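You operate a simulated robot arm through the tools that you are given. There is no shell and no other tool. Be economical: measure what you need, move in short steps, check, and stop when the job is done.

The job below is to be done with a simulated robot arm. You get a single attempt, and the scene is never put back.

JOB
Fold the opened quarter-yard cloth and put it in the drawer.
Fine: use both flaps and lay them flat again; shut the drawer.

It is judged by the outcome, as a careful person would: the job done as asked, and still so three seconds after it is handed in. It fails if anything else is knocked over, pushed out of place, dropped, spilled or broken. Flat cloth is picked up by pressing the open fingertips on it (5 to 10 N) and closing them slowly along it; thin cloth reads only 2 to 8 mm in the jaws.

ROBOT AND FRAMES
A 7-joint arm with a two-finger parallel gripper, fixed in place. Base frame: the origin is at the foot of the arm, x ahead of it, y to its left, z up. Readings come in m, rad, newtons and seconds.
With the tool pointing down near the work surface it reaches from about 0.18 to 0.7 m from the base axis. Its first joint turns from -2.007 to 2.007 rad. Payload 3.91 kg.
The TCP is the grasp point between the finger pads, 0.03 m short of the fingertips. In the tool frame z runs along the fingers and y along their closing line. The gripper opens to 0.11 m. The fingers are 0.02 m wide and 0.01 m thick; the gripper's body (0.048 by 0.112 m) begins 0.055 m behind the TCP.
Orientation is told as [roll, pitch, yaw] about the base's x, y, z axes, in that order, counted from this pose: with the fingers straight down and closing along the base's y, the tool's x points along the base's -x, its y along +y and its z along -z.

CONTROLS
- The arm moves only by the tool arm_command. Its arguments are lists of equal length, an entry for each row: "dp": the shift along the tool's x, y, z in m, a list of three; "turn": the turn, a rotation vector about the tool's x, y, z in degrees, a list of three; "grip": the gripper command, from -1 (shut) to 1 (fully open), values between in proportion. In form: {"dp": [[x, y, z], ...], "turn": [[ax, ay, az], ...], "grip": [grip, ...]}. A call has 1 to 10 rows; each row shifts and turns the commanded pose from where the row before left it, along the tool's axes as they then stand. A row lasts 0.2 s, in which the tool goes at most 0.05 m and 0.15 rad; a call with a longer step from one row to the next is refused whole, and so is a gripper value outside its range. Where a pose cannot be reached the arm comes as near as it can. A force on the tool above 40 N (or 10 N above the force at the start of the call, whichever is more), or a blocked arm, ends the call early, and 0.2 s more pass. The fingers move at their own pace (about 0.108 m/s each) and stop on an object; they squeeze with about 32 N. The grip force told is the motor's: it shows also when the fingers shut on nothing. Time passes only in rows, and 0.2 s behind the last, so rows that do not move let the fingers close. The reply holds the time, the measured pose of the TCP, the force on the tool along the base axes, the opening and the grip force, in the units named above and with some noise, with the torque about the TCP (base axes, N m) and any sound that the robot's microphone picked up, and new pictures: "show" is both (left out), scene, wrist or none.
- Cameras (640 x 400 px; columns grow to the right, rows downward): "scene" is fixed at [0.2198, 0.6508, 1.6044]; the picture's right is [-0.99, -0.15, 0.00], its down [-0.08, 0.51, -0.85] and it looks along [0.13, -0.84, -0.52] (base axes); focal length 364 px, centre (320, 200). "wrist" rides on the gripper at [0.072, 0.017, -0.103] in the tool frame; the picture's right is [-0.23, 0.97, 0.00], its down [-0.76, -0.18, -0.62] and it looks along [-0.61, -0.14, 0.78] (tool axes); focal length 222 px, centre (320, 200). There is no depth. A picture from a camera that has moved, and an enlarged one, comes with that camera's place and axes in the base frame and with its lens.
- slide_trunk(by): slides the trunk up (or, below 0, down) by that many m; the arm rides with it, the base frame stays. It gives what a move gives, with no picture.
- enlarge(camera, box): a new picture of the part [left, top, right, bottom] of that camera's present view, enlarged. The clock stands still meanwhile.
- sign_off(): hands the job in; it is judged then, once.

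Go step by step. Nothing tells you positions but the pictures and the camera data: compare them with the known pose of the tool, close in by small moves and look again before you grip or let go. The budget is 120 turns and 200 pictures, counting those below and the enlarged ones. Unless the task says otherwise, let go and move clear before handing in, and close with one line.

The tools are called after "Call:" as name(argument=value, ...) on one line, values as JSON. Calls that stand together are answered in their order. arm_command: Moves the arm, as the interface text tells. Its arguments: {"type":"object","properties":{"dp":{"type":"array"},"turn":{"type":"array"},"grip":{"type":"array"},"show":{"type":"string","enum":["both","scene","wrist","none"]}},"required":["dp","turn","grip"]} The other tools are called the same way: slide_trunk (by) slides the trunk up or down; enlarge (camera, box) takes an enlarged picture of a part of a camera's view; sign_off () hands the job in.

At the start:

```text
clock: 0.0
ee_pos: [0.4074, -0.2376, 1.3608]
tcp_rot: [0.0, 0.0, 0.001]
wrist_force: [-0.4, -0.4, 0.0]
ft_torque: [0.0, -0.04, 0.01]
width: 0.11
grasp_force: 0.1
trunk travel left (down, up): [-0.825, 0.165]
```

scene: 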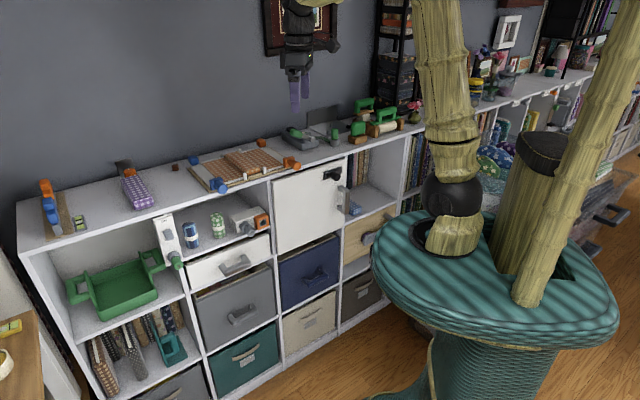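
wrist: 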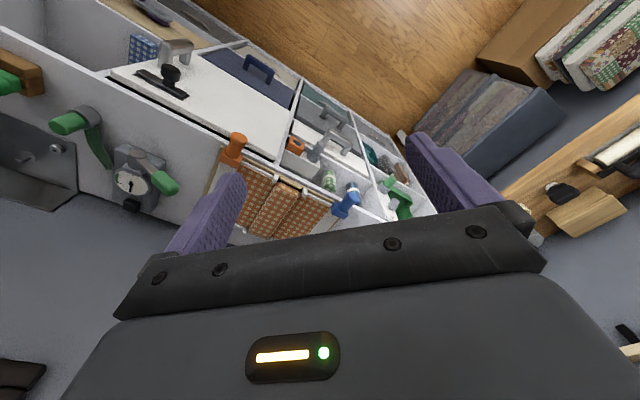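

I see a cubby shelf with an orange-patterned cloth on a board on top, lying between clips. I'll enlarge to look at the cloth and the drawers first.

Call:
enlarge(camera="scene", box=[160, 120, 320, 220])

Call:
enlarge(camera="scene", box=[140, 190, 420, 365])

Call:
enlarge(camera="wrist", box=[180, 110, 440, 272])

```text
4.00 times, centred on (240, 170) of scene
camera zoom: at [0.2198, 0.6508, 1.6044], right [-0.99, -0.15, 0.0], down [-0.08, 0.51, -0.85], along [0.13, -0.84, -0.52], focal length 1454 px, centre (640, 320)
```

zoom: 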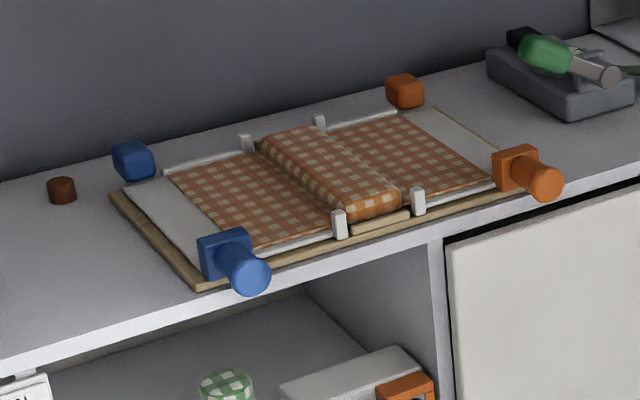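

```text
2.29 times, centred on (280, 278) of scene
camera zoom: at [0.2198, 0.6508, 1.6044], right [-0.99, -0.15, 0.0], down [-0.08, 0.51, -0.85], along [0.13, -0.84, -0.52], focal length 831 px, centre (411, 23)
```

zoom: 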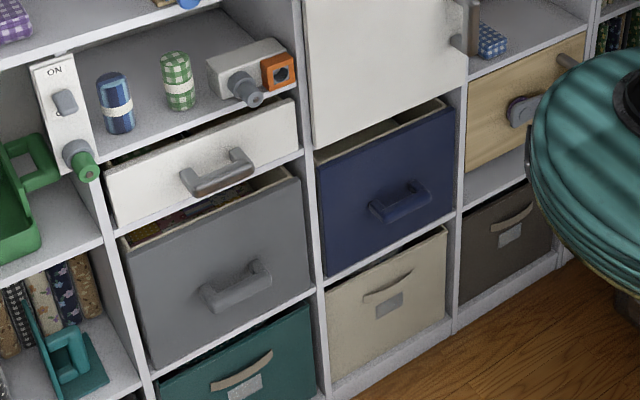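

```text
2.46 times, centred on (310, 191) of wrist
camera zoom: at [0.3342, -0.2205, 1.4636], right [0.23, 0.97, 0.0], down [0.76, -0.18, 0.62], along [0.61, -0.14, -0.78], focal length 547 px, centre (345, 222)
```

zoom: 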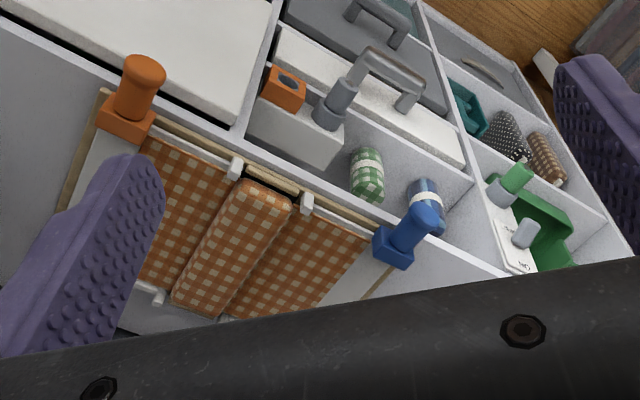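

The blue and orange handles are at about (0.64,-0.22,1.08) and (0.46,-0.40,1.08). The board axis is about 45° off the base axes. I'll turn the tool square to the shelf and pull back to look.

Call:
arm_command(dp=[[0.02, 0, 0], [0.02, 0, 0], [0.01, 0, 0], [0, 0, 0], [0, 0, 0], [0, 0, 0]], turn=[[0, 0, 7.3], [0, 0, 7.3], [0, 0, 7.3], [0, 0, 7.3], [0, 0, 7.3], [0, 0, 7.3]], grip=[1, 1, 1, 1, 1, 1])

```text
clock: 1.4
ee_pos: [0.3572, -0.2316, 1.3598]
tcp_rot: [-0.001, 0.0, -0.765]
wrist_force: [-0.3, -0.8, -0.7]
ft_torque: [0.01, 0.02, -0.03]
width: 0.1099
grasp_force: 0.1
trunk travel left (down, up): [-0.825, 0.165]
camera wrist: at [0.3172, -0.1699, 1.4635], right [0.84, 0.54, 0.0], down [0.43, -0.66, 0.62], along [0.34, -0.52, -0.78], focal length 222 px, centre (320, 200)
```

scene: 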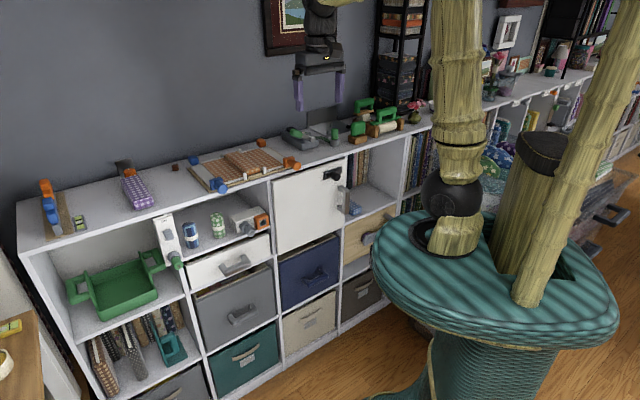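
wrist: 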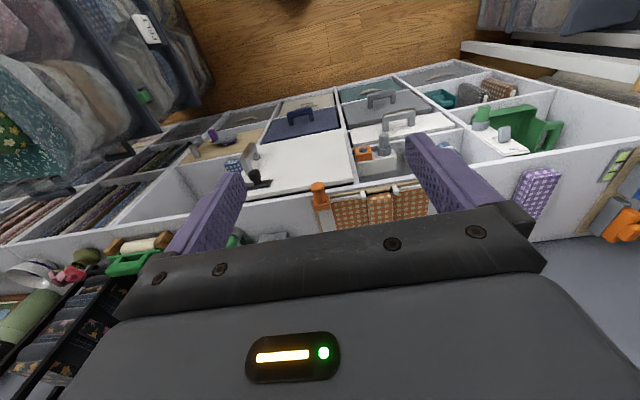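

The board and the drawer stack are in view. I'll enlarge both areas.

Call:
enlarge(camera="wrist", box=[290, 60, 450, 160])

Call:
enlarge(camera="wrist", box=[290, 140, 450, 240])

Call:
enlarge(camera="scene", box=[140, 200, 300, 300])

```text
4.00 times, centred on (370, 110) of wrist
camera zoom: at [0.3172, -0.1699, 1.4635], right [0.84, 0.54, 0.0], down [0.43, -0.66, 0.62], along [0.34, -0.52, -0.78], focal length 888 px, centre (120, 560)
```

zoom: 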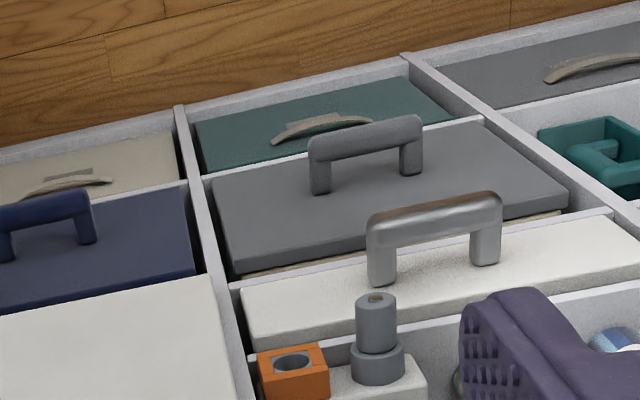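

```text
4.00 times, centred on (370, 190) of wrist
camera zoom: at [0.3172, -0.1699, 1.4635], right [0.84, 0.54, 0.0], down [0.43, -0.66, 0.62], along [0.34, -0.52, -0.78], focal length 888 px, centre (120, 240)
```

zoom: 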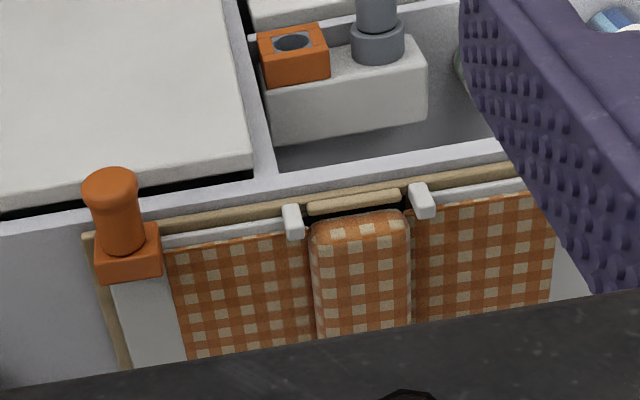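

```text
4.00 times, centred on (220, 250) of scene
camera zoom: at [0.2198, 0.6508, 1.6044], right [-0.99, -0.15, 0.0], down [-0.08, 0.51, -0.85], along [0.13, -0.84, -0.52], focal length 1454 px, centre (720, 0)
```

zoom: 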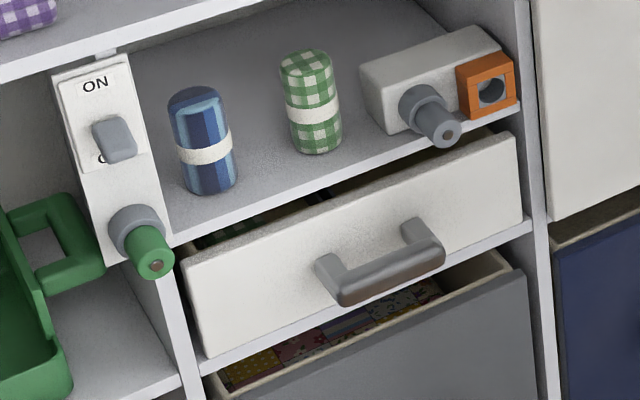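

Now I'll go closer above the board to see the handles, flaps and cloth in detail.

Call:
arm_command(dp=[[-0.01, 0.02, 0.03], [-0.01, 0.02, 0.03], [-0.01, 0.02, 0.03], [-0.007, 0.017, 0.03]], turn=[[0, 0, 0], [0, 0, 0], [0, 0, 0], [0, 0, 0]], grip=[1, 1, 1, 1], show="wrist")

```text
clock: 2.4
ee_pos: [0.4397, -0.2013, 1.241]
tcp_rot: [-0.001, -0.001, -0.764]
wrist_force: [0.1, -0.6, -0.5]
ft_torque: [0.01, 0.04, 0.0]
width: 0.11
grasp_force: 0.1
trunk travel left (down, up): [-0.825, 0.165]
camera wrist: at [0.3982, -0.1394, 1.3435], right [0.84, 0.55, 0.0], down [0.43, -0.66, 0.62], along [0.34, -0.52, -0.78], focal length 222 px, centre (320, 200)
```

wrist: 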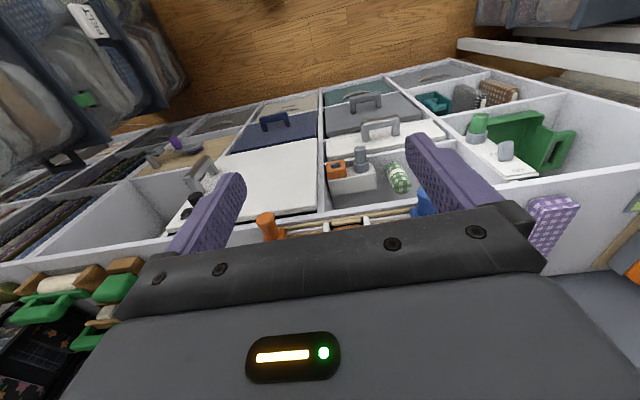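

The gripper blocks that view, so the scene camera at high zoom will be better for the board.

Call:
enlarge(camera="scene", box=[183, 140, 263, 200])

Call:
enlarge(camera="scene", box=[235, 130, 315, 190])

```text
6.67 times, centred on (223, 170) of scene
camera zoom: at [0.2198, 0.6508, 1.6044], right [-0.99, -0.15, 0.0], down [-0.08, 0.51, -0.85], along [0.13, -0.84, -0.52], focal length 2423 px, centre (967, 400)
```

zoom: 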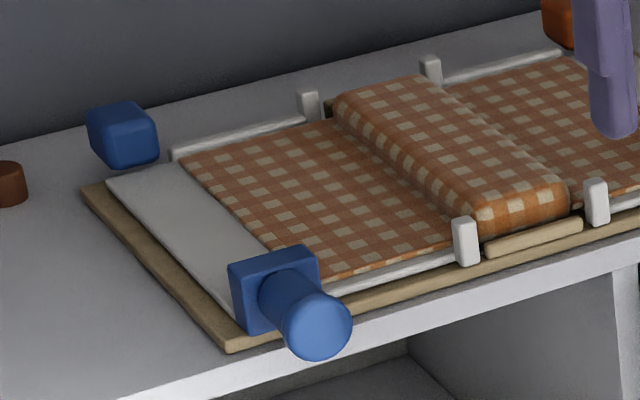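

```text
6.67 times, centred on (275, 160) of scene
camera zoom: at [0.2198, 0.6508, 1.6044], right [-0.99, -0.15, 0.0], down [-0.08, 0.51, -0.85], along [0.13, -0.84, -0.52], focal length 2423 px, centre (620, 467)
```

zoom: 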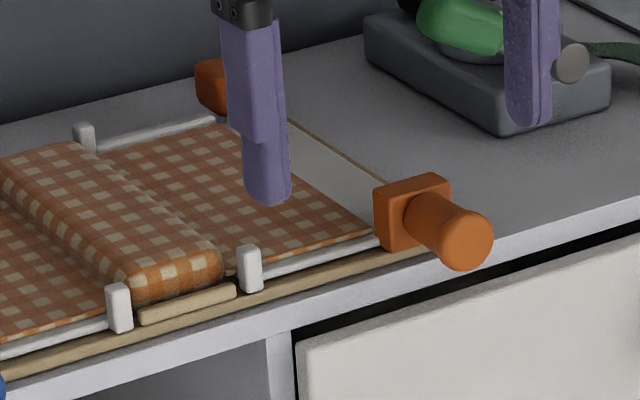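

The flaps carry horizontal handles that stick out of blocks toward the front, and each flap hinges beside the raised centre pad. I'll go above the blue handle.

Call:
arm_command(dp=[[-0.028, 0.021, 0], [-0.028, 0.021, 0], [-0.028, 0.021, 0], [-0.028, 0.021, 0.01], [-0.028, 0.021, 0.015], [-0.027, 0.021, 0.015]], turn=[[0, 0, 0], [0, 0, 0], [0, 0, 0], [0, 0, 0], [0, 0, 0], [0, 0, 0]], grip=[0.3, 0.0, 0, 0, 0, 0], show="wrist")

Call:
enlarge(camera="scene", box=[173, 120, 293, 200])

```text
clock: 3.8
ee_pos: [0.6462, -0.2254, 1.1999]
tcp_rot: [0.002, 0.002, -0.763]
wrist_force: [0.1, -0.4, 0.2]
ft_torque: [-0.01, 0.02, 0.04]
width: 0.055
grasp_force: 0.1
trunk travel left (down, up): [-0.825, 0.165]
camera wrist: at [0.606, -0.1635, 1.3034], right [0.84, 0.55, 0.0], down [0.43, -0.66, 0.62], along [0.34, -0.52, -0.78], focal length 222 px, centre (320, 200)
```

wrist: 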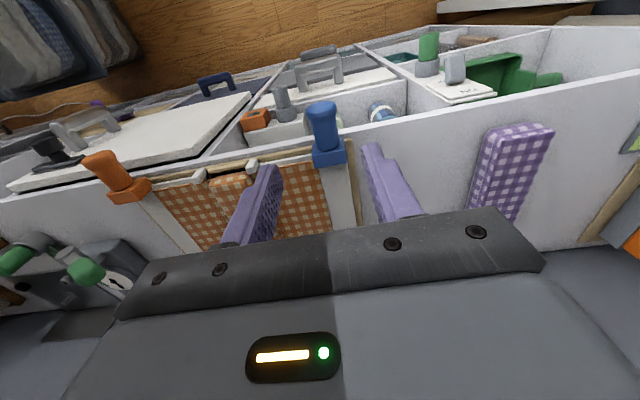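

```text
5.00 times, centred on (233, 160) of scene
camera zoom: at [0.2198, 0.6508, 1.6044], right [-0.99, -0.15, 0.0], down [-0.08, 0.51, -0.85], along [0.13, -0.84, -0.52], focal length 1817 px, centre (755, 400)
```

zoom: 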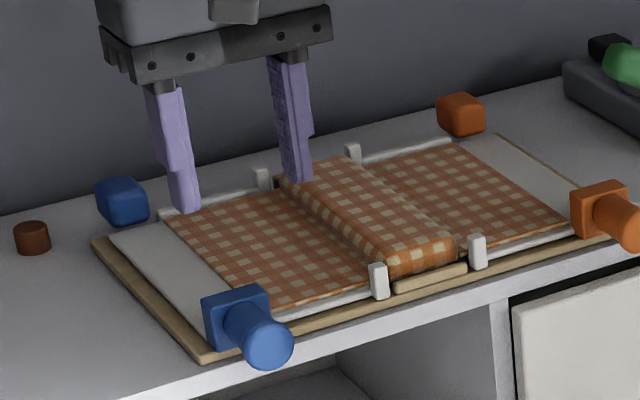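

The view confirms the blue handle runs from about (0.642,-0.217) to (0.668,-0.243). I'll descend with the fingers straddling it.

Call:
arm_command(dp=[[-0.002, 0, 0.03], [-0.002, 0, 0.03], [-0.001, 0, 0.02], [0, 0, 0.01]], turn=[[0, 0, 0], [0, 0, 0], [0, 0, 0], [0, 0, 0]], grip=[0, 0, 0, 0], show="wrist")

Call:
enlarge(camera="scene", box=[173, 130, 293, 210])

```text
clock: 4.8
ee_pos: [0.6496, -0.2292, 1.1102]
tcp_rot: [0.001, 0.0, -0.762]
wrist_force: [0.5, 0.7, -0.5]
ft_torque: [0.01, 0.02, 0.0]
width: 0.055
grasp_force: 0.1
trunk travel left (down, up): [-0.825, 0.165]
camera wrist: at [0.6079, -0.1677, 1.2134], right [0.84, 0.55, 0.0], down [0.43, -0.66, 0.62], along [0.34, -0.52, -0.78], focal length 222 px, centre (320, 200)
```

wrist: 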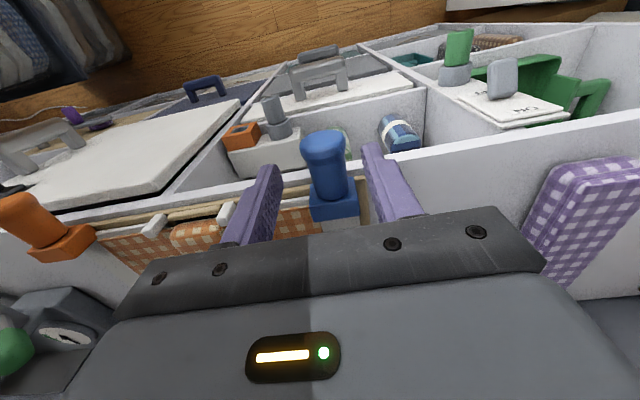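

```text
5.00 times, centred on (233, 170) of scene
camera zoom: at [0.2198, 0.6508, 1.6044], right [-0.99, -0.15, 0.0], down [-0.08, 0.51, -0.85], along [0.13, -0.84, -0.52], focal length 1817 px, centre (755, 350)
```

zoom: 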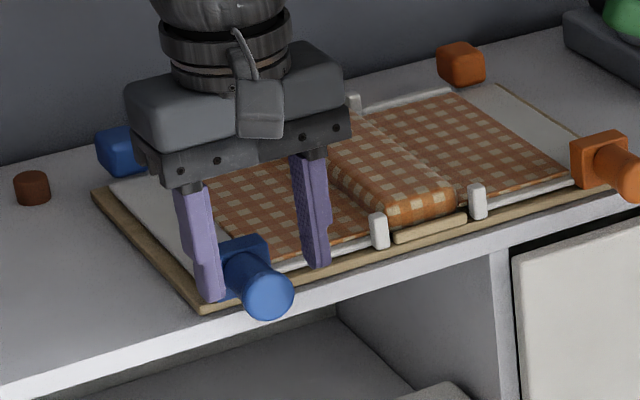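

The fingers straddle the handle neck just in front of the block. I'll descend the last 2 cm and close.

Call:
arm_command(dp=[[0, 0, 0.012], [0, 0, 0.008], [0, 0, 0], [0, 0, 0], [0, 0, 0]], turn=[[0, 0, 0], [0, 0, 0], [0, 0, 0], [0, 0, 0], [0, 0, 0]], grip=[0, 0, -0.3, -0.6, -1], show="wrist")

Call:
enlarge(camera="scene", box=[173, 130, 293, 210])

```text
clock: 6.0
ee_pos: [0.6523, -0.2269, 1.0898]
tcp_rot: [0.003, -0.003, -0.765]
wrist_force: [13.2, 9.9, 2.5]
ft_torque: [0.08, -0.18, -0.94]
width: 0.0266
grasp_force: 44.8
trunk travel left (down, up): [-0.825, 0.165]
camera wrist: at [0.611, -0.1654, 1.1933], right [0.84, 0.55, 0.0], down [0.43, -0.66, 0.62], along [0.34, -0.52, -0.78], focal length 222 px, centre (320, 200)
```

wrist: 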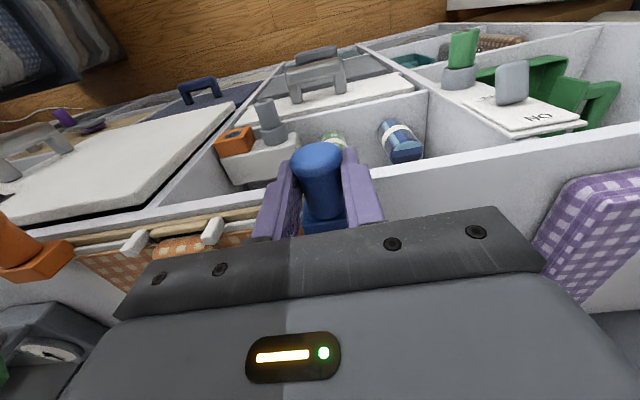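

```text
5.00 times, centred on (233, 170) of scene
camera zoom: at [0.2198, 0.6508, 1.6044], right [-0.99, -0.15, 0.0], down [-0.08, 0.51, -0.85], along [0.13, -0.84, -0.52], focal length 1817 px, centre (755, 350)
```

zoom: 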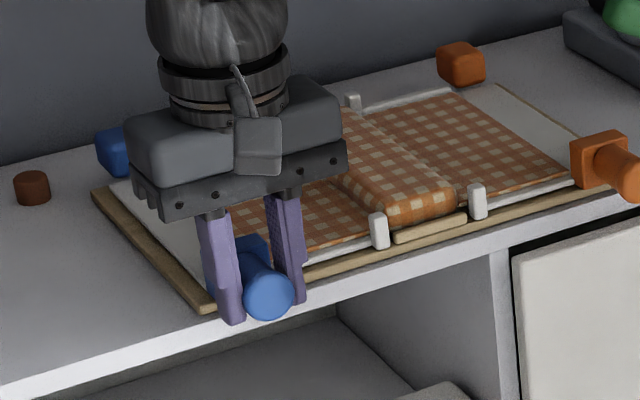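

The handle is gripped (26.6 mm) and I'm about 3 mm off centre. I'll recentre and swing the blue flap up along its arc (radius about 0.096 m).

Call:
arm_command(dp=[[0, 0.003, 0], [0, -0.0063, -0.0244], [0, -0.0124, -0.0219], [0, -0.0177, -0.018]], turn=[[0, 0, 0], [0, 0, 0], [0, 0, 0], [0, 0, 0]], grip=[-1, -1, -1, -1], show="none")

Call:
enlarge(camera="scene", box=[173, 110, 293, 190])

```text
clock: 6.9
ee_pos: [0.6367, -0.2423, 1.1491]
tcp_rot: [0.017, -0.008, -0.764]
wrist_force: [7.3, 6.6, 8.6]
ft_torque: [0.65, 0.41, -1.33]
width: 0.0266
grasp_force: 45.3
trunk travel left (down, up): [-0.825, 0.165]
stopped in row 4: the force on the tool passed its limit at 42 N (the readings are from after the stop); the commanded pose is now the measured one
```

```text
5.00 times, centred on (233, 150) of scene
camera zoom: at [0.2198, 0.6508, 1.6044], right [-0.99, -0.15, 0.0], down [-0.08, 0.51, -0.85], along [0.13, -0.84, -0.52], focal length 1817 px, centre (755, 450)
```

zoom: 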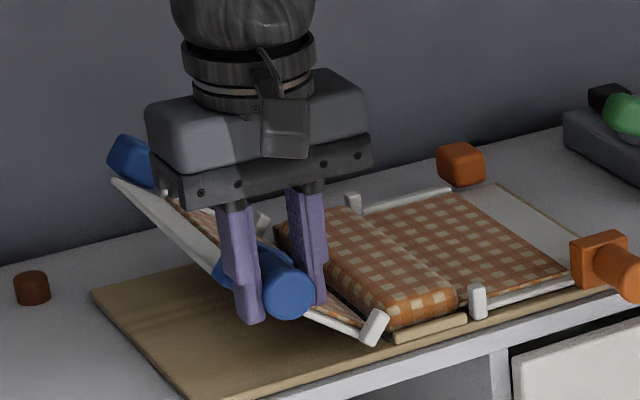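

The flap is lifting, and the force limit tripped because of twist friction in the tight grip. I'll loosen to a close cage and push it round with the outer finger.

Call:
arm_command(dp=[[0, 0, 0], [0, -0.0184, -0.0172], [0, -0.0222, -0.0118], [0, -0.0245, -0.0057], [0, 0, 0]], turn=[[0, 0, 0], [0, 0, 0], [0, 0, 0], [0, 0, 0], [0, 0, 0]], grip=[-0.42, -0.42, -0.42, -0.42, -0.42], show="none")

Call:
enlarge(camera="scene", box=[173, 110, 293, 190])

```text
clock: 8.1
ee_pos: [0.5898, -0.291, 1.1826]
tcp_rot: [0.009, -0.006, -0.761]
wrist_force: [-0.4, 1.1, -0.4]
ft_torque: [0.01, 0.01, 0.01]
width: 0.032
grasp_force: 0.1
trunk travel left (down, up): [-0.825, 0.165]
```

```text
5.00 times, centred on (233, 150) of scene
camera zoom: at [0.2198, 0.6508, 1.6044], right [-0.99, -0.15, 0.0], down [-0.08, 0.51, -0.85], along [0.13, -0.84, -0.52], focal length 1817 px, centre (755, 450)
```

zoom: 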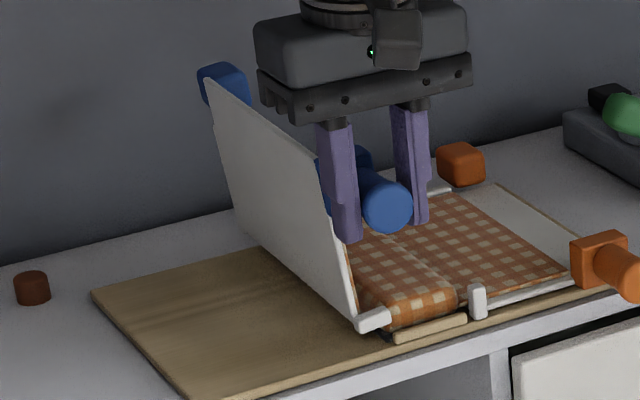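

The flap is upright with no force on it. I'll continue the swing over the centre.

Call:
arm_command(dp=[[0, -0.0252, 0.0009], [0, -0.0241, 0.0074], [0, -0.0214, 0.0134], [0, -0.0172, 0.0184], [0, 0, 0]], turn=[[0, 0, 0], [0, 0, 0], [0, 0, 0], [0, 0, 0], [0, 0, 0]], grip=[-0.42, -0.42, -0.42, -0.42, -0.42], show="none")

Call:
enlarge(camera="scene", box=[173, 110, 293, 190])

```text
clock: 9.3
ee_pos: [0.5308, -0.3561, 1.1408]
tcp_rot: [0.011, -0.009, -0.762]
wrist_force: [0.3, 0.5, 1.0]
ft_torque: [-0.04, -0.01, 0.0]
width: 0.0319
grasp_force: 0.0
trunk travel left (down, up): [-0.825, 0.165]
```

```text
5.00 times, centred on (233, 150) of scene
camera zoom: at [0.2198, 0.6508, 1.6044], right [-0.99, -0.15, 0.0], down [-0.08, 0.51, -0.85], along [0.13, -0.84, -0.52], focal length 1817 px, centre (755, 450)
```

zoom: 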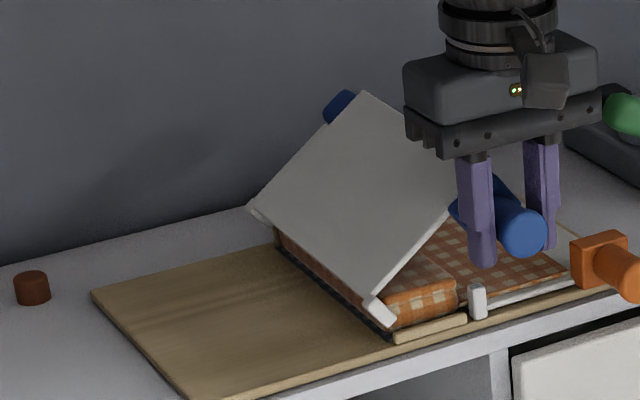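

It's about 145° round. I'll continue down onto the cloth with small steps.

Call:
arm_command(dp=[[0, -0.008, 0.011], [0, -0.005, 0.011], [0, -0.003, 0.008], [0, -0.002, 0.008], [0, 0, 0]], turn=[[0, 0, 0], [0, 0, 0], [0, 0, 0], [0, 0, 0], [0, 0, 0]], grip=[-0.42, -0.42, -0.42, -0.42, -0.42], show="none")

Call:
enlarge(camera="scene", box=[203, 120, 323, 200])

```text
clock: 10.5
ee_pos: [0.5218, -0.3652, 1.1027]
tcp_rot: [0.011, -0.007, -0.761]
wrist_force: [22.1, 13.4, 6.1]
ft_torque: [-0.02, 0.73, -0.42]
width: 0.0445
grasp_force: 12.3
trunk travel left (down, up): [-0.825, 0.165]
```

```text
5.00 times, centred on (263, 160) of scene
camera zoom: at [0.2198, 0.6508, 1.6044], right [-0.99, -0.15, 0.0], down [-0.08, 0.51, -0.85], along [0.13, -0.84, -0.52], focal length 1817 px, centre (605, 400)
```

zoom: 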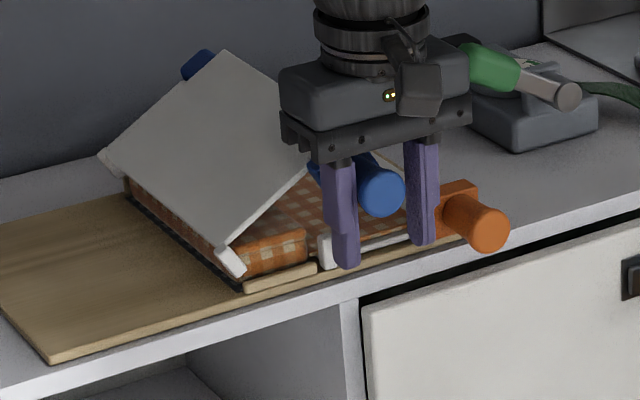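

The flap stayed near 145° while the fingers slid down the handle, so the hinge probably has friction. I'll open, rise above the handle, close, and press it down from above.

Call:
arm_command(dp=[[0, 0, -0.003], [0, 0, -0.02], [0, 0, -0.03], [0, 0, -0.03], [0, 0, 0], [0, 0, 0]], turn=[[0, 0, 0], [0, 0, 0], [0, 0, 0], [0, 0, 0], [0, 0, 0], [0, 0, 0]], grip=[-0.05, -0.05, -0.05, -0.05, -1, -1], show="none")

Call:
enlarge(camera="scene", box=[203, 120, 323, 200])

```text
clock: 11.9
ee_pos: [0.5168, -0.3707, 1.1874]
tcp_rot: [0.011, -0.006, -0.763]
wrist_force: [-0.5, 0.4, 0.2]
ft_torque: [0.0, -0.02, 0.02]
width: 0.0
grasp_force: 32.1
trunk travel left (down, up): [-0.825, 0.165]
```

```text
5.00 times, centred on (263, 160) of scene
camera zoom: at [0.2198, 0.6508, 1.6044], right [-0.99, -0.15, 0.0], down [-0.08, 0.51, -0.85], along [0.13, -0.84, -0.52], focal length 1817 px, centre (605, 400)
```

zoom: 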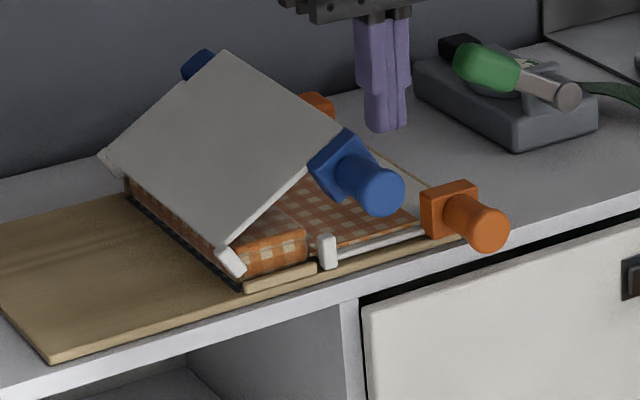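

The handle is at about z 1.13 and e=0.11 along the board axis. I'll press on its top with closed fingers, following the arc down.

Call:
arm_command(dp=[[0.004, 0.018, 0], [0, 0, 0.01], [0, -0.002, 0.01], [0, -0.003, 0.01], [0, -0.003, 0.01], [0, -0.003, 0.01], [0, -0.002, 0.01]], turn=[[0, 0, 0], [0, 0, 0], [0, 0, 0], [0, 0, 0], [0, 0, 0], [0, 0, 0], [0, 0, 0]], grip=[-1, -1, -1, -1, -1, -1, -1], show="none")

Call:
enlarge(camera="scene", box=[203, 120, 323, 200])

```text
clock: 13.0
ee_pos: [0.5281, -0.3551, 1.1691]
tcp_rot: [0.017, -0.03, -0.761]
wrist_force: [-2.9, 5.6, 16.2]
ft_torque: [0.23, 0.19, -0.01]
width: 0.0
grasp_force: 31.6
trunk travel left (down, up): [-0.825, 0.165]
stopped in row 5: the force on the tool passed its limit at 50 N (the readings are from after the stop); the commanded pose is now the measured one
```

```text
5.00 times, centred on (263, 160) of scene
camera zoom: at [0.2198, 0.6508, 1.6044], right [-0.99, -0.15, 0.0], down [-0.08, 0.51, -0.85], along [0.13, -0.84, -0.52], focal length 1817 px, centre (605, 400)
```

zoom: 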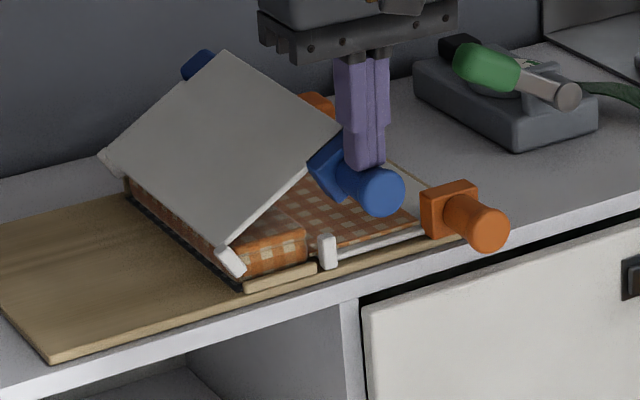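

The flap stopped firmly at about 145°, so that is the hinge's end stop and the fold is complete. Now I'll straddle the handle again and swing the flap back.

Call:
arm_command(dp=[[0, 0.001, -0.02], [0, 0, 0], [0, 0, 0.02], [0, 0, 0.025], [0, 0, 0], [0, 0, 0]], turn=[[0, 0, 0], [0, 0, 0], [0, 0, 0], [0, 0, 0], [0, 0, 0], [0, 0, 0]], grip=[-0.05, -0.05, -0.05, -0.05, -0.42, -0.42], show="none")

Call:
enlarge(camera="scene", box=[203, 120, 323, 200])

```text
clock: 14.4
ee_pos: [0.5293, -0.3553, 1.1418]
tcp_rot: [0.016, -0.023, -0.764]
wrist_force: [-0.7, -1.3, -0.3]
ft_torque: [0.01, 0.02, -0.04]
width: 0.0323
grasp_force: 1.2
trunk travel left (down, up): [-0.825, 0.165]
```

```text
5.00 times, centred on (263, 160) of scene
camera zoom: at [0.2198, 0.6508, 1.6044], right [-0.99, -0.15, 0.0], down [-0.08, 0.51, -0.85], along [0.13, -0.84, -0.52], focal length 1817 px, centre (605, 400)
```

zoom: 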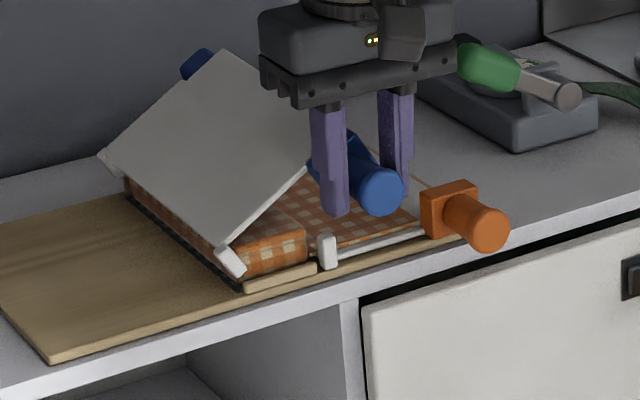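

The handle is straddled. I'll swing it back along the reversed arc to about 55°.

Call:
arm_command(dp=[[0, 0.017, -0.0186], [0, 0.0213, -0.0135], [0, 0.024, -0.0076], [0, 0.0252, -0.0011], [0, 0.0246, 0.0055], [0, 0.0223, 0.0116], [0, 0, 0]], turn=[[0, 0, 0], [0, 0, 0], [0, 0, 0], [0, 0, 0], [0, 0, 0], [0, 0, 0], [0, 0, 0]], grip=[-0.42, -0.42, -0.42, -0.42, -0.42, -0.42, -0.42], show="none")

Call:
enlarge(camera="scene", box=[173, 110, 293, 190])

```text
clock: 16.0
ee_pos: [0.6221, -0.2591, 1.1659]
tcp_rot: [0.016, -0.025, -0.762]
wrist_force: [-0.2, 0.1, 0.0]
ft_torque: [0.0, -0.05, -0.03]
width: 0.0319
grasp_force: 0.0
trunk travel left (down, up): [-0.825, 0.165]
```

```text
5.00 times, centred on (233, 150) of scene
camera zoom: at [0.2198, 0.6508, 1.6044], right [-0.99, -0.15, 0.0], down [-0.08, 0.51, -0.85], along [0.13, -0.84, -0.52], focal length 1817 px, centre (755, 450)
```

zoom: 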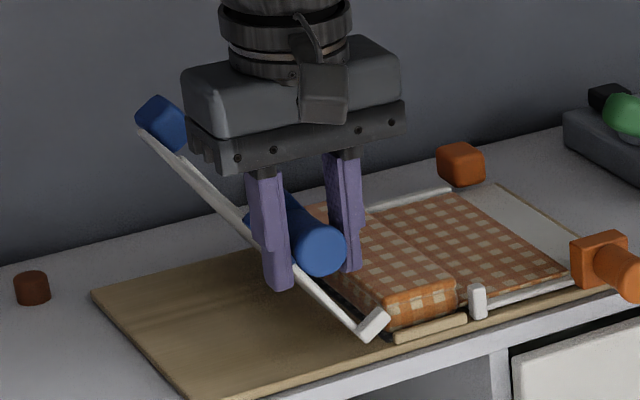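

The blue half stayed folded on the centre. I'll lower the flap in the cage and finish the last degrees gripped.

Call:
arm_command(dp=[[0, 0.0093, 0.0085], [0, 0.0093, 0.0085], [0, 0.0121, 0.0182], [0, 0.0072, 0.0188], [0, 0, 0], [0, 0, 0], [0, 0.0022, 0.011], [0, 0.001, 0.0105], [0, 0, 0]], turn=[[0, 0, 0], [0, 0, 0], [0, 0, 0], [0, 0, 0], [0, 0, 0], [0, 0, 0], [0, 0, 0], [0, 0, 0], [0, 0, 0]], grip=[-0.42, -0.42, -0.42, -0.42, -0.42, -0.6, -0.6, -0.6, -0.6], show="none")

Call:
enlarge(camera="scene", box=[173, 120, 293, 200])

```text
clock: 18.0
ee_pos: [0.6518, -0.2282, 1.0919]
tcp_rot: [0.018, -0.026, -0.763]
wrist_force: [2.4, 1.6, 0.4]
ft_torque: [-0.27, -0.29, -1.23]
width: 0.0259
grasp_force: 45.2
trunk travel left (down, up): [-0.825, 0.165]
```

```text
5.00 times, centred on (233, 160) of scene
camera zoom: at [0.2198, 0.6508, 1.6044], right [-0.99, -0.15, 0.0], down [-0.08, 0.51, -0.85], along [0.13, -0.84, -0.52], focal length 1817 px, centre (755, 400)
```

zoom: 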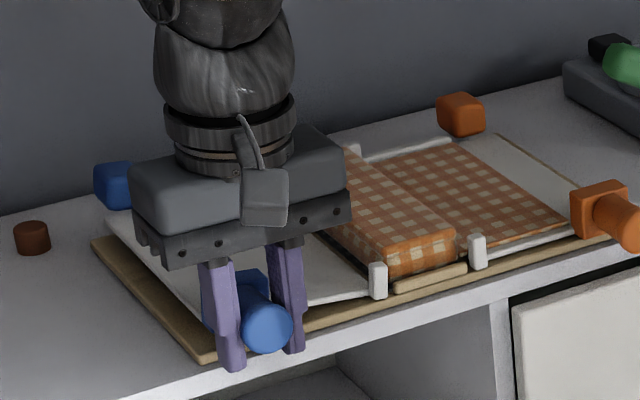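

The blue flap lies flat. I'll release, rise, and go across to the orange handle.

Call:
arm_command(dp=[[0, 0, 0], [0, 0, -0.03], [0, 0, -0.04], [0, -0.043, -0.03], [0, -0.043, 0], [0, -0.043, 0], [0, -0.043, 0], [0.002, -0.043, 0], [0, -0.043, 0]], turn=[[0, 0, 0], [0, 0, 0], [0, 0, 0], [0, 0, 0], [0, 0, 0], [0, 0, 0], [0, 0, 0], [0, 0, 0], [0, 0, 0]], grip=[-0.05, -0.05, -0.05, -0.05, 0, 0, 0, 0, 0], show="wrist")

Call:
enlarge(camera="scene", box=[193, 120, 323, 207])

```text
refused: row 4 steps farther than a row can; nothing moved
```

```text
4.60 times, centred on (258, 164) of scene
camera zoom: at [0.2198, 0.6508, 1.6044], right [-0.99, -0.15, 0.0], down [-0.08, 0.51, -0.85], along [0.13, -0.84, -0.52], focal length 1671 px, centre (605, 368)
```

zoom: 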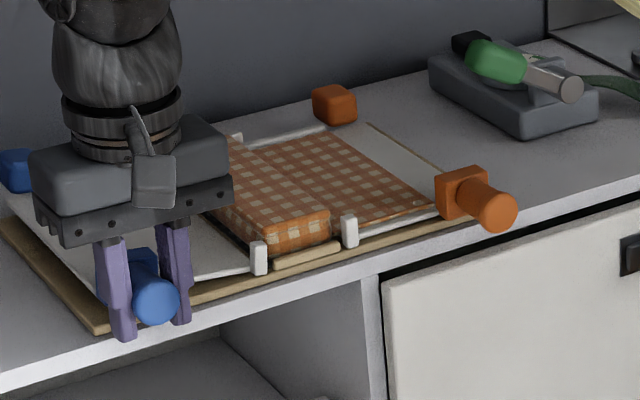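

One row was too long, so I'll repeat with shorter steps.

Call:
arm_command(dp=[[0, 0, 0], [0, 0, -0.03], [0, 0, -0.04], [0, 0, -0.03], [0, -0.043, 0], [0, -0.043, 0], [0, -0.043, 0], [0, -0.043, 0], [0.002, -0.043, 0], [0, -0.043, 0]], turn=[[0, 0, 0], [0, 0, 0], [0, 0, 0], [0, 0, 0], [0, 0, 0], [0, 0, 0], [0, 0, 0], [0, 0, 0], [0, 0, 0], [0, 0, 0]], grip=[-0.05, -0.05, -0.05, -0.05, 0, 0, 0, 0, 0, 0], show="wrist")

Call:
enlarge(camera="scene", box=[193, 120, 323, 207])

```text
clock: 20.2
ee_pos: [0.4667, -0.413, 1.1875]
tcp_rot: [0.016, -0.024, -0.761]
wrist_force: [0.0, 0.4, -0.7]
ft_torque: [0.01, 0.01, 0.0]
width: 0.0549
grasp_force: 0.0
trunk travel left (down, up): [-0.825, 0.165]
camera wrist: at [0.4232, -0.351, 1.2884], right [0.84, 0.55, 0.02], down [0.41, -0.65, 0.64], along [0.37, -0.52, -0.77], focal length 222 px, centre (320, 200)
```

wrist: 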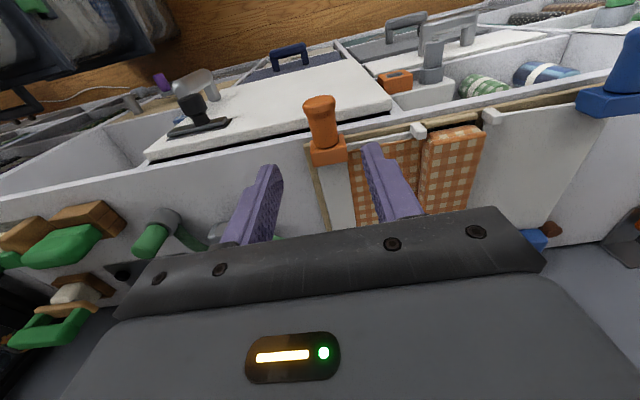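

```text
4.60 times, centred on (258, 164) of scene
camera zoom: at [0.2198, 0.6508, 1.6044], right [-0.99, -0.15, 0.0], down [-0.08, 0.51, -0.85], along [0.13, -0.84, -0.52], focal length 1671 px, centre (605, 368)
```

zoom: 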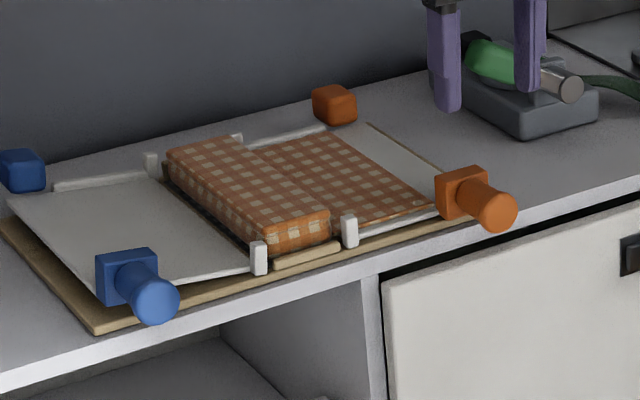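

The orange handle is at e≈0.031. I'll shift 6 mm, descend and grip.

Call:
arm_command(dp=[[-0.003, 0.006, 0.03], [0, 0, 0.03], [0, 0, 0.02], [0, 0, 0.012], [0, 0, 0.005], [0, 0, 0], [0, 0, 0], [0, 0, 0]], turn=[[0, 0, 0], [0, 0, 0], [0, 0, 0], [0, 0, 0], [0, 0, 0], [0, 0, 0], [0, 0, 0], [0, 0, 0]], grip=[0, 0, 0, 0, 0, -0.4, -0.8, -0.8], show="none")

Call:
enlarge(camera="scene", box=[213, 120, 343, 207])

```text
clock: 22.0
ee_pos: [0.4757, -0.4151, 1.0919]
tcp_rot: [0.013, -0.024, -0.766]
wrist_force: [-12.0, -12.2, -0.5]
ft_torque: [-0.24, 0.1, -1.12]
width: 0.0263
grasp_force: 44.8
trunk travel left (down, up): [-0.825, 0.165]
```

```text
4.60 times, centred on (278, 164) of scene
camera zoom: at [0.2198, 0.6508, 1.6044], right [-0.99, -0.15, 0.0], down [-0.08, 0.51, -0.85], along [0.13, -0.84, -0.52], focal length 1671 px, centre (513, 368)
```

zoom: 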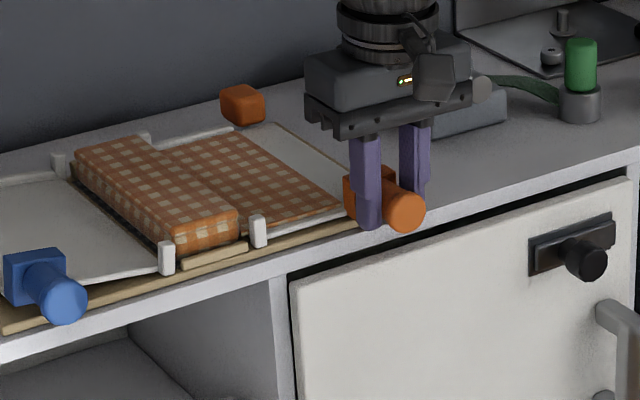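

Gripped. I'll lift the orange flap with the same scheme: tight to about 35°, then the loose cage.

Call:
arm_command(dp=[[0, -0.002, 0], [0, 0.0033, -0.0227], [0, 0.0072, -0.0188], [0, 0.006, -0.01], [0, 0.004, -0.0056], [0, 0.0179, -0.0176], [0, 0.0219, -0.0124], [0, 0.0244, -0.0063], [0, 0, 0]], turn=[[0, 0, 0], [0, 0, 0], [0, 0, 0], [0, 0, 0], [0, 0, 0], [0, 0, 0], [0, 0, 0], [0, 0, 0], [0, 0, 0]], grip=[-0.54, -0.54, -0.54, -0.42, -0.42, -0.42, -0.42, -0.42, -0.42], show="none")

Call:
enlarge(camera="scene", box=[193, 110, 323, 197])

```text
clock: 24.0
ee_pos: [0.5337, -0.3525, 1.1845]
tcp_rot: [0.016, -0.024, -0.762]
wrist_force: [0.2, 1.0, 0.0]
ft_torque: [-0.02, 0.01, 0.02]
width: 0.0322
grasp_force: 0.1
trunk travel left (down, up): [-0.825, 0.165]
```

```text
4.60 times, centred on (258, 154) of scene
camera zoom: at [0.2198, 0.6508, 1.6044], right [-0.99, -0.15, 0.0], down [-0.08, 0.51, -0.85], along [0.13, -0.84, -0.52], focal length 1671 px, centre (605, 414)
```

zoom: 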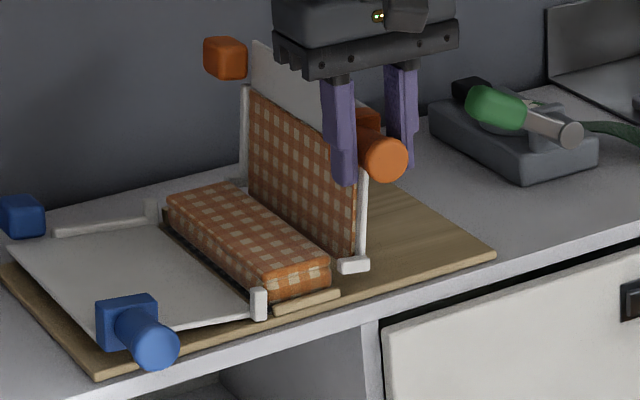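

Upright. I'll go on to the 145° stop.

Call:
arm_command(dp=[[0, 0.0252, 0.0002], [0, 0.0243, 0.0067], [0, 0.0217, 0.0128], [0, 0.0177, 0.016], [0, 0.0045, 0.004], [0, 0, 0]], turn=[[0, 0, 0], [0, 0, 0], [0, 0, 0], [0, 0, 0], [0, 0, 0], [0, 0, 0]], grip=[-0.42, -0.42, -0.42, -0.42, -0.42, -0.42], show="none")

Call:
enlarge(camera="scene", box=[173, 110, 303, 197])

```text
clock: 25.4
ee_pos: [0.598, -0.2832, 1.1439]
tcp_rot: [0.015, -0.024, -0.761]
wrist_force: [-1.0, 0.8, 0.6]
ft_torque: [0.01, 0.0, 0.0]
width: 0.0321
grasp_force: 0.4
trunk travel left (down, up): [-0.825, 0.165]
```

```text
4.60 times, centred on (238, 154) of scene
camera zoom: at [0.2198, 0.6508, 1.6044], right [-0.99, -0.15, 0.0], down [-0.08, 0.51, -0.85], along [0.13, -0.84, -0.52], focal length 1671 px, centre (697, 414)
```

zoom: 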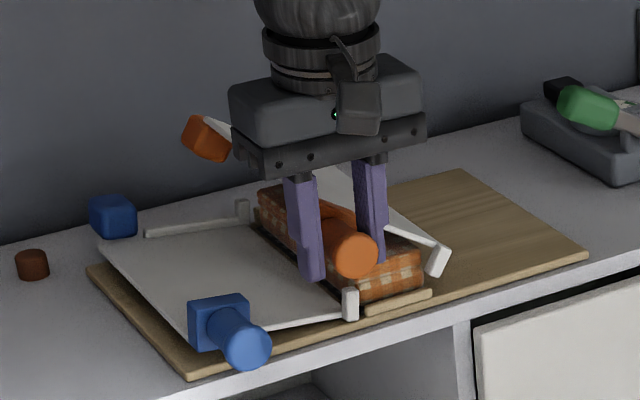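

It's at the stop. I'll swing the orange flap back, lower it and lay it flat.

Call:
arm_command(dp=[[0, -0.019, -0.0166], [0, -0.0213, -0.0135], [0, -0.024, -0.0076], [0, -0.0252, -0.0011], [0, -0.0246, 0.0055], [0, -0.0223, 0.0116], [0, 0, 0]], turn=[[0, 0, 0], [0, 0, 0], [0, 0, 0], [0, 0, 0], [0, 0, 0], [0, 0, 0], [0, 0, 0]], grip=[-0.42, -0.42, -0.42, -0.42, -0.42, -0.42, -0.42], show="none")

Call:
enlarge(camera="scene", box=[193, 110, 323, 197])

```text
clock: 27.0
ee_pos: [0.5033, -0.3836, 1.1643]
tcp_rot: [0.014, -0.027, -0.762]
wrist_force: [-0.1, 1.0, -0.5]
ft_torque: [-0.02, 0.02, -0.02]
width: 0.0318
grasp_force: 0.0
trunk travel left (down, up): [-0.825, 0.165]
```

```text
4.60 times, centred on (258, 154) of scene
camera zoom: at [0.2198, 0.6508, 1.6044], right [-0.99, -0.15, 0.0], down [-0.08, 0.51, -0.85], along [0.13, -0.84, -0.52], focal length 1671 px, centre (605, 414)
```

zoom: 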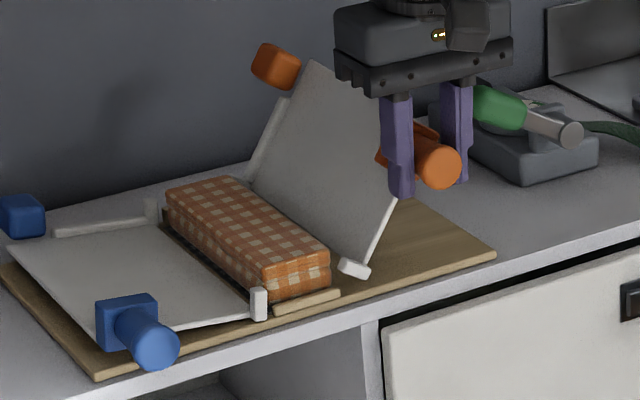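

The cloth is a neat folded block now. I'll lower the orange flap flat and release.

Call:
arm_command(dp=[[0, -0.0093, 0.0085], [0, -0.0093, 0.0085], [0, -0.0121, 0.0182], [0, -0.0072, 0.0188], [0, 0, 0], [0, 0, 0], [0, -0.0022, 0.011], [0, -0.001, 0.0095], [0, 0, 0], [0, 0, 0]], turn=[[0, 0, 0], [0, 0, 0], [0, 0, 0], [0, 0, 0], [0, 0, 0], [0, 0, 0], [0, 0, 0], [0, 0, 0], [0, 0, 0], [0, 0, 0]], grip=[-0.42, -0.42, -0.42, -0.42, -0.42, -0.54, -0.54, -0.54, -0.05, -0.05], show="none")

Call:
enlarge(camera="scene", box=[193, 110, 323, 197])

```text
clock: 29.2
ee_pos: [0.4773, -0.4138, 1.0905]
tcp_rot: [0.015, -0.026, -0.76]
wrist_force: [0.0, -0.3, 0.2]
ft_torque: [0.02, -0.03, 0.01]
width: 0.0521
grasp_force: 0.1
trunk travel left (down, up): [-0.825, 0.165]
```

```text
4.60 times, centred on (258, 154) of scene
camera zoom: at [0.2198, 0.6508, 1.6044], right [-0.99, -0.15, 0.0], down [-0.08, 0.51, -0.85], along [0.13, -0.84, -0.52], focal length 1671 px, centre (605, 414)
```

zoom: 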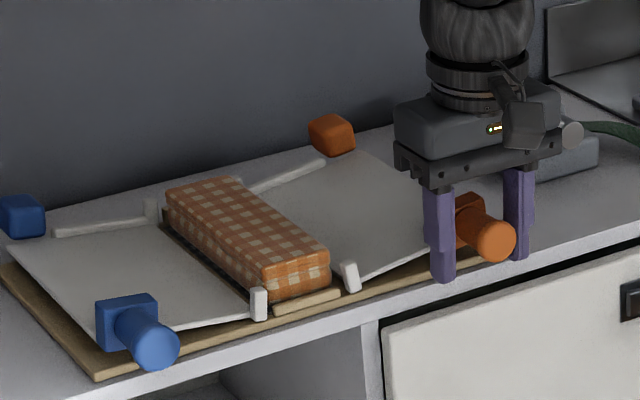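

The orange flap is still a little raised (its lug leans). I'll rise, close the fingers and press the handle gently down.

Call:
arm_command(dp=[[0, 0, -0.03], [0, 0, -0.03], [0, 0, 0], [0, 0, 0.015], [0, 0, 0.005], [0, 0, 0.005], [0, 0, 0.003]], turn=[[0, 0, 0], [0, 0, 0], [0, 0, 0], [0, 0, 0], [0, 0, 0], [0, 0, 0], [0, 0, 0]], grip=[-0.05, -0.05, -1, -1, -1, -1, -1], show="none")

Call:
enlarge(camera="scene", box=[193, 110, 323, 197])

```text
clock: 30.8
ee_pos: [0.478, -0.4129, 1.1226]
tcp_rot: [0.016, -0.023, -0.762]
wrist_force: [0.9, 0.5, -0.5]
ft_torque: [0.03, 0.01, 0.0]
width: 0.0003
grasp_force: 32.1
trunk travel left (down, up): [-0.825, 0.165]
```

```text
4.60 times, centred on (258, 154) of scene
camera zoom: at [0.2198, 0.6508, 1.6044], right [-0.99, -0.15, 0.0], down [-0.08, 0.51, -0.85], along [0.13, -0.84, -0.52], focal length 1671 px, centre (605, 414)
```

zoom: 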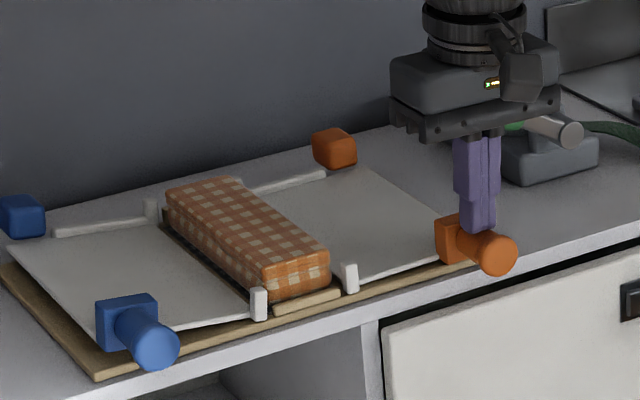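

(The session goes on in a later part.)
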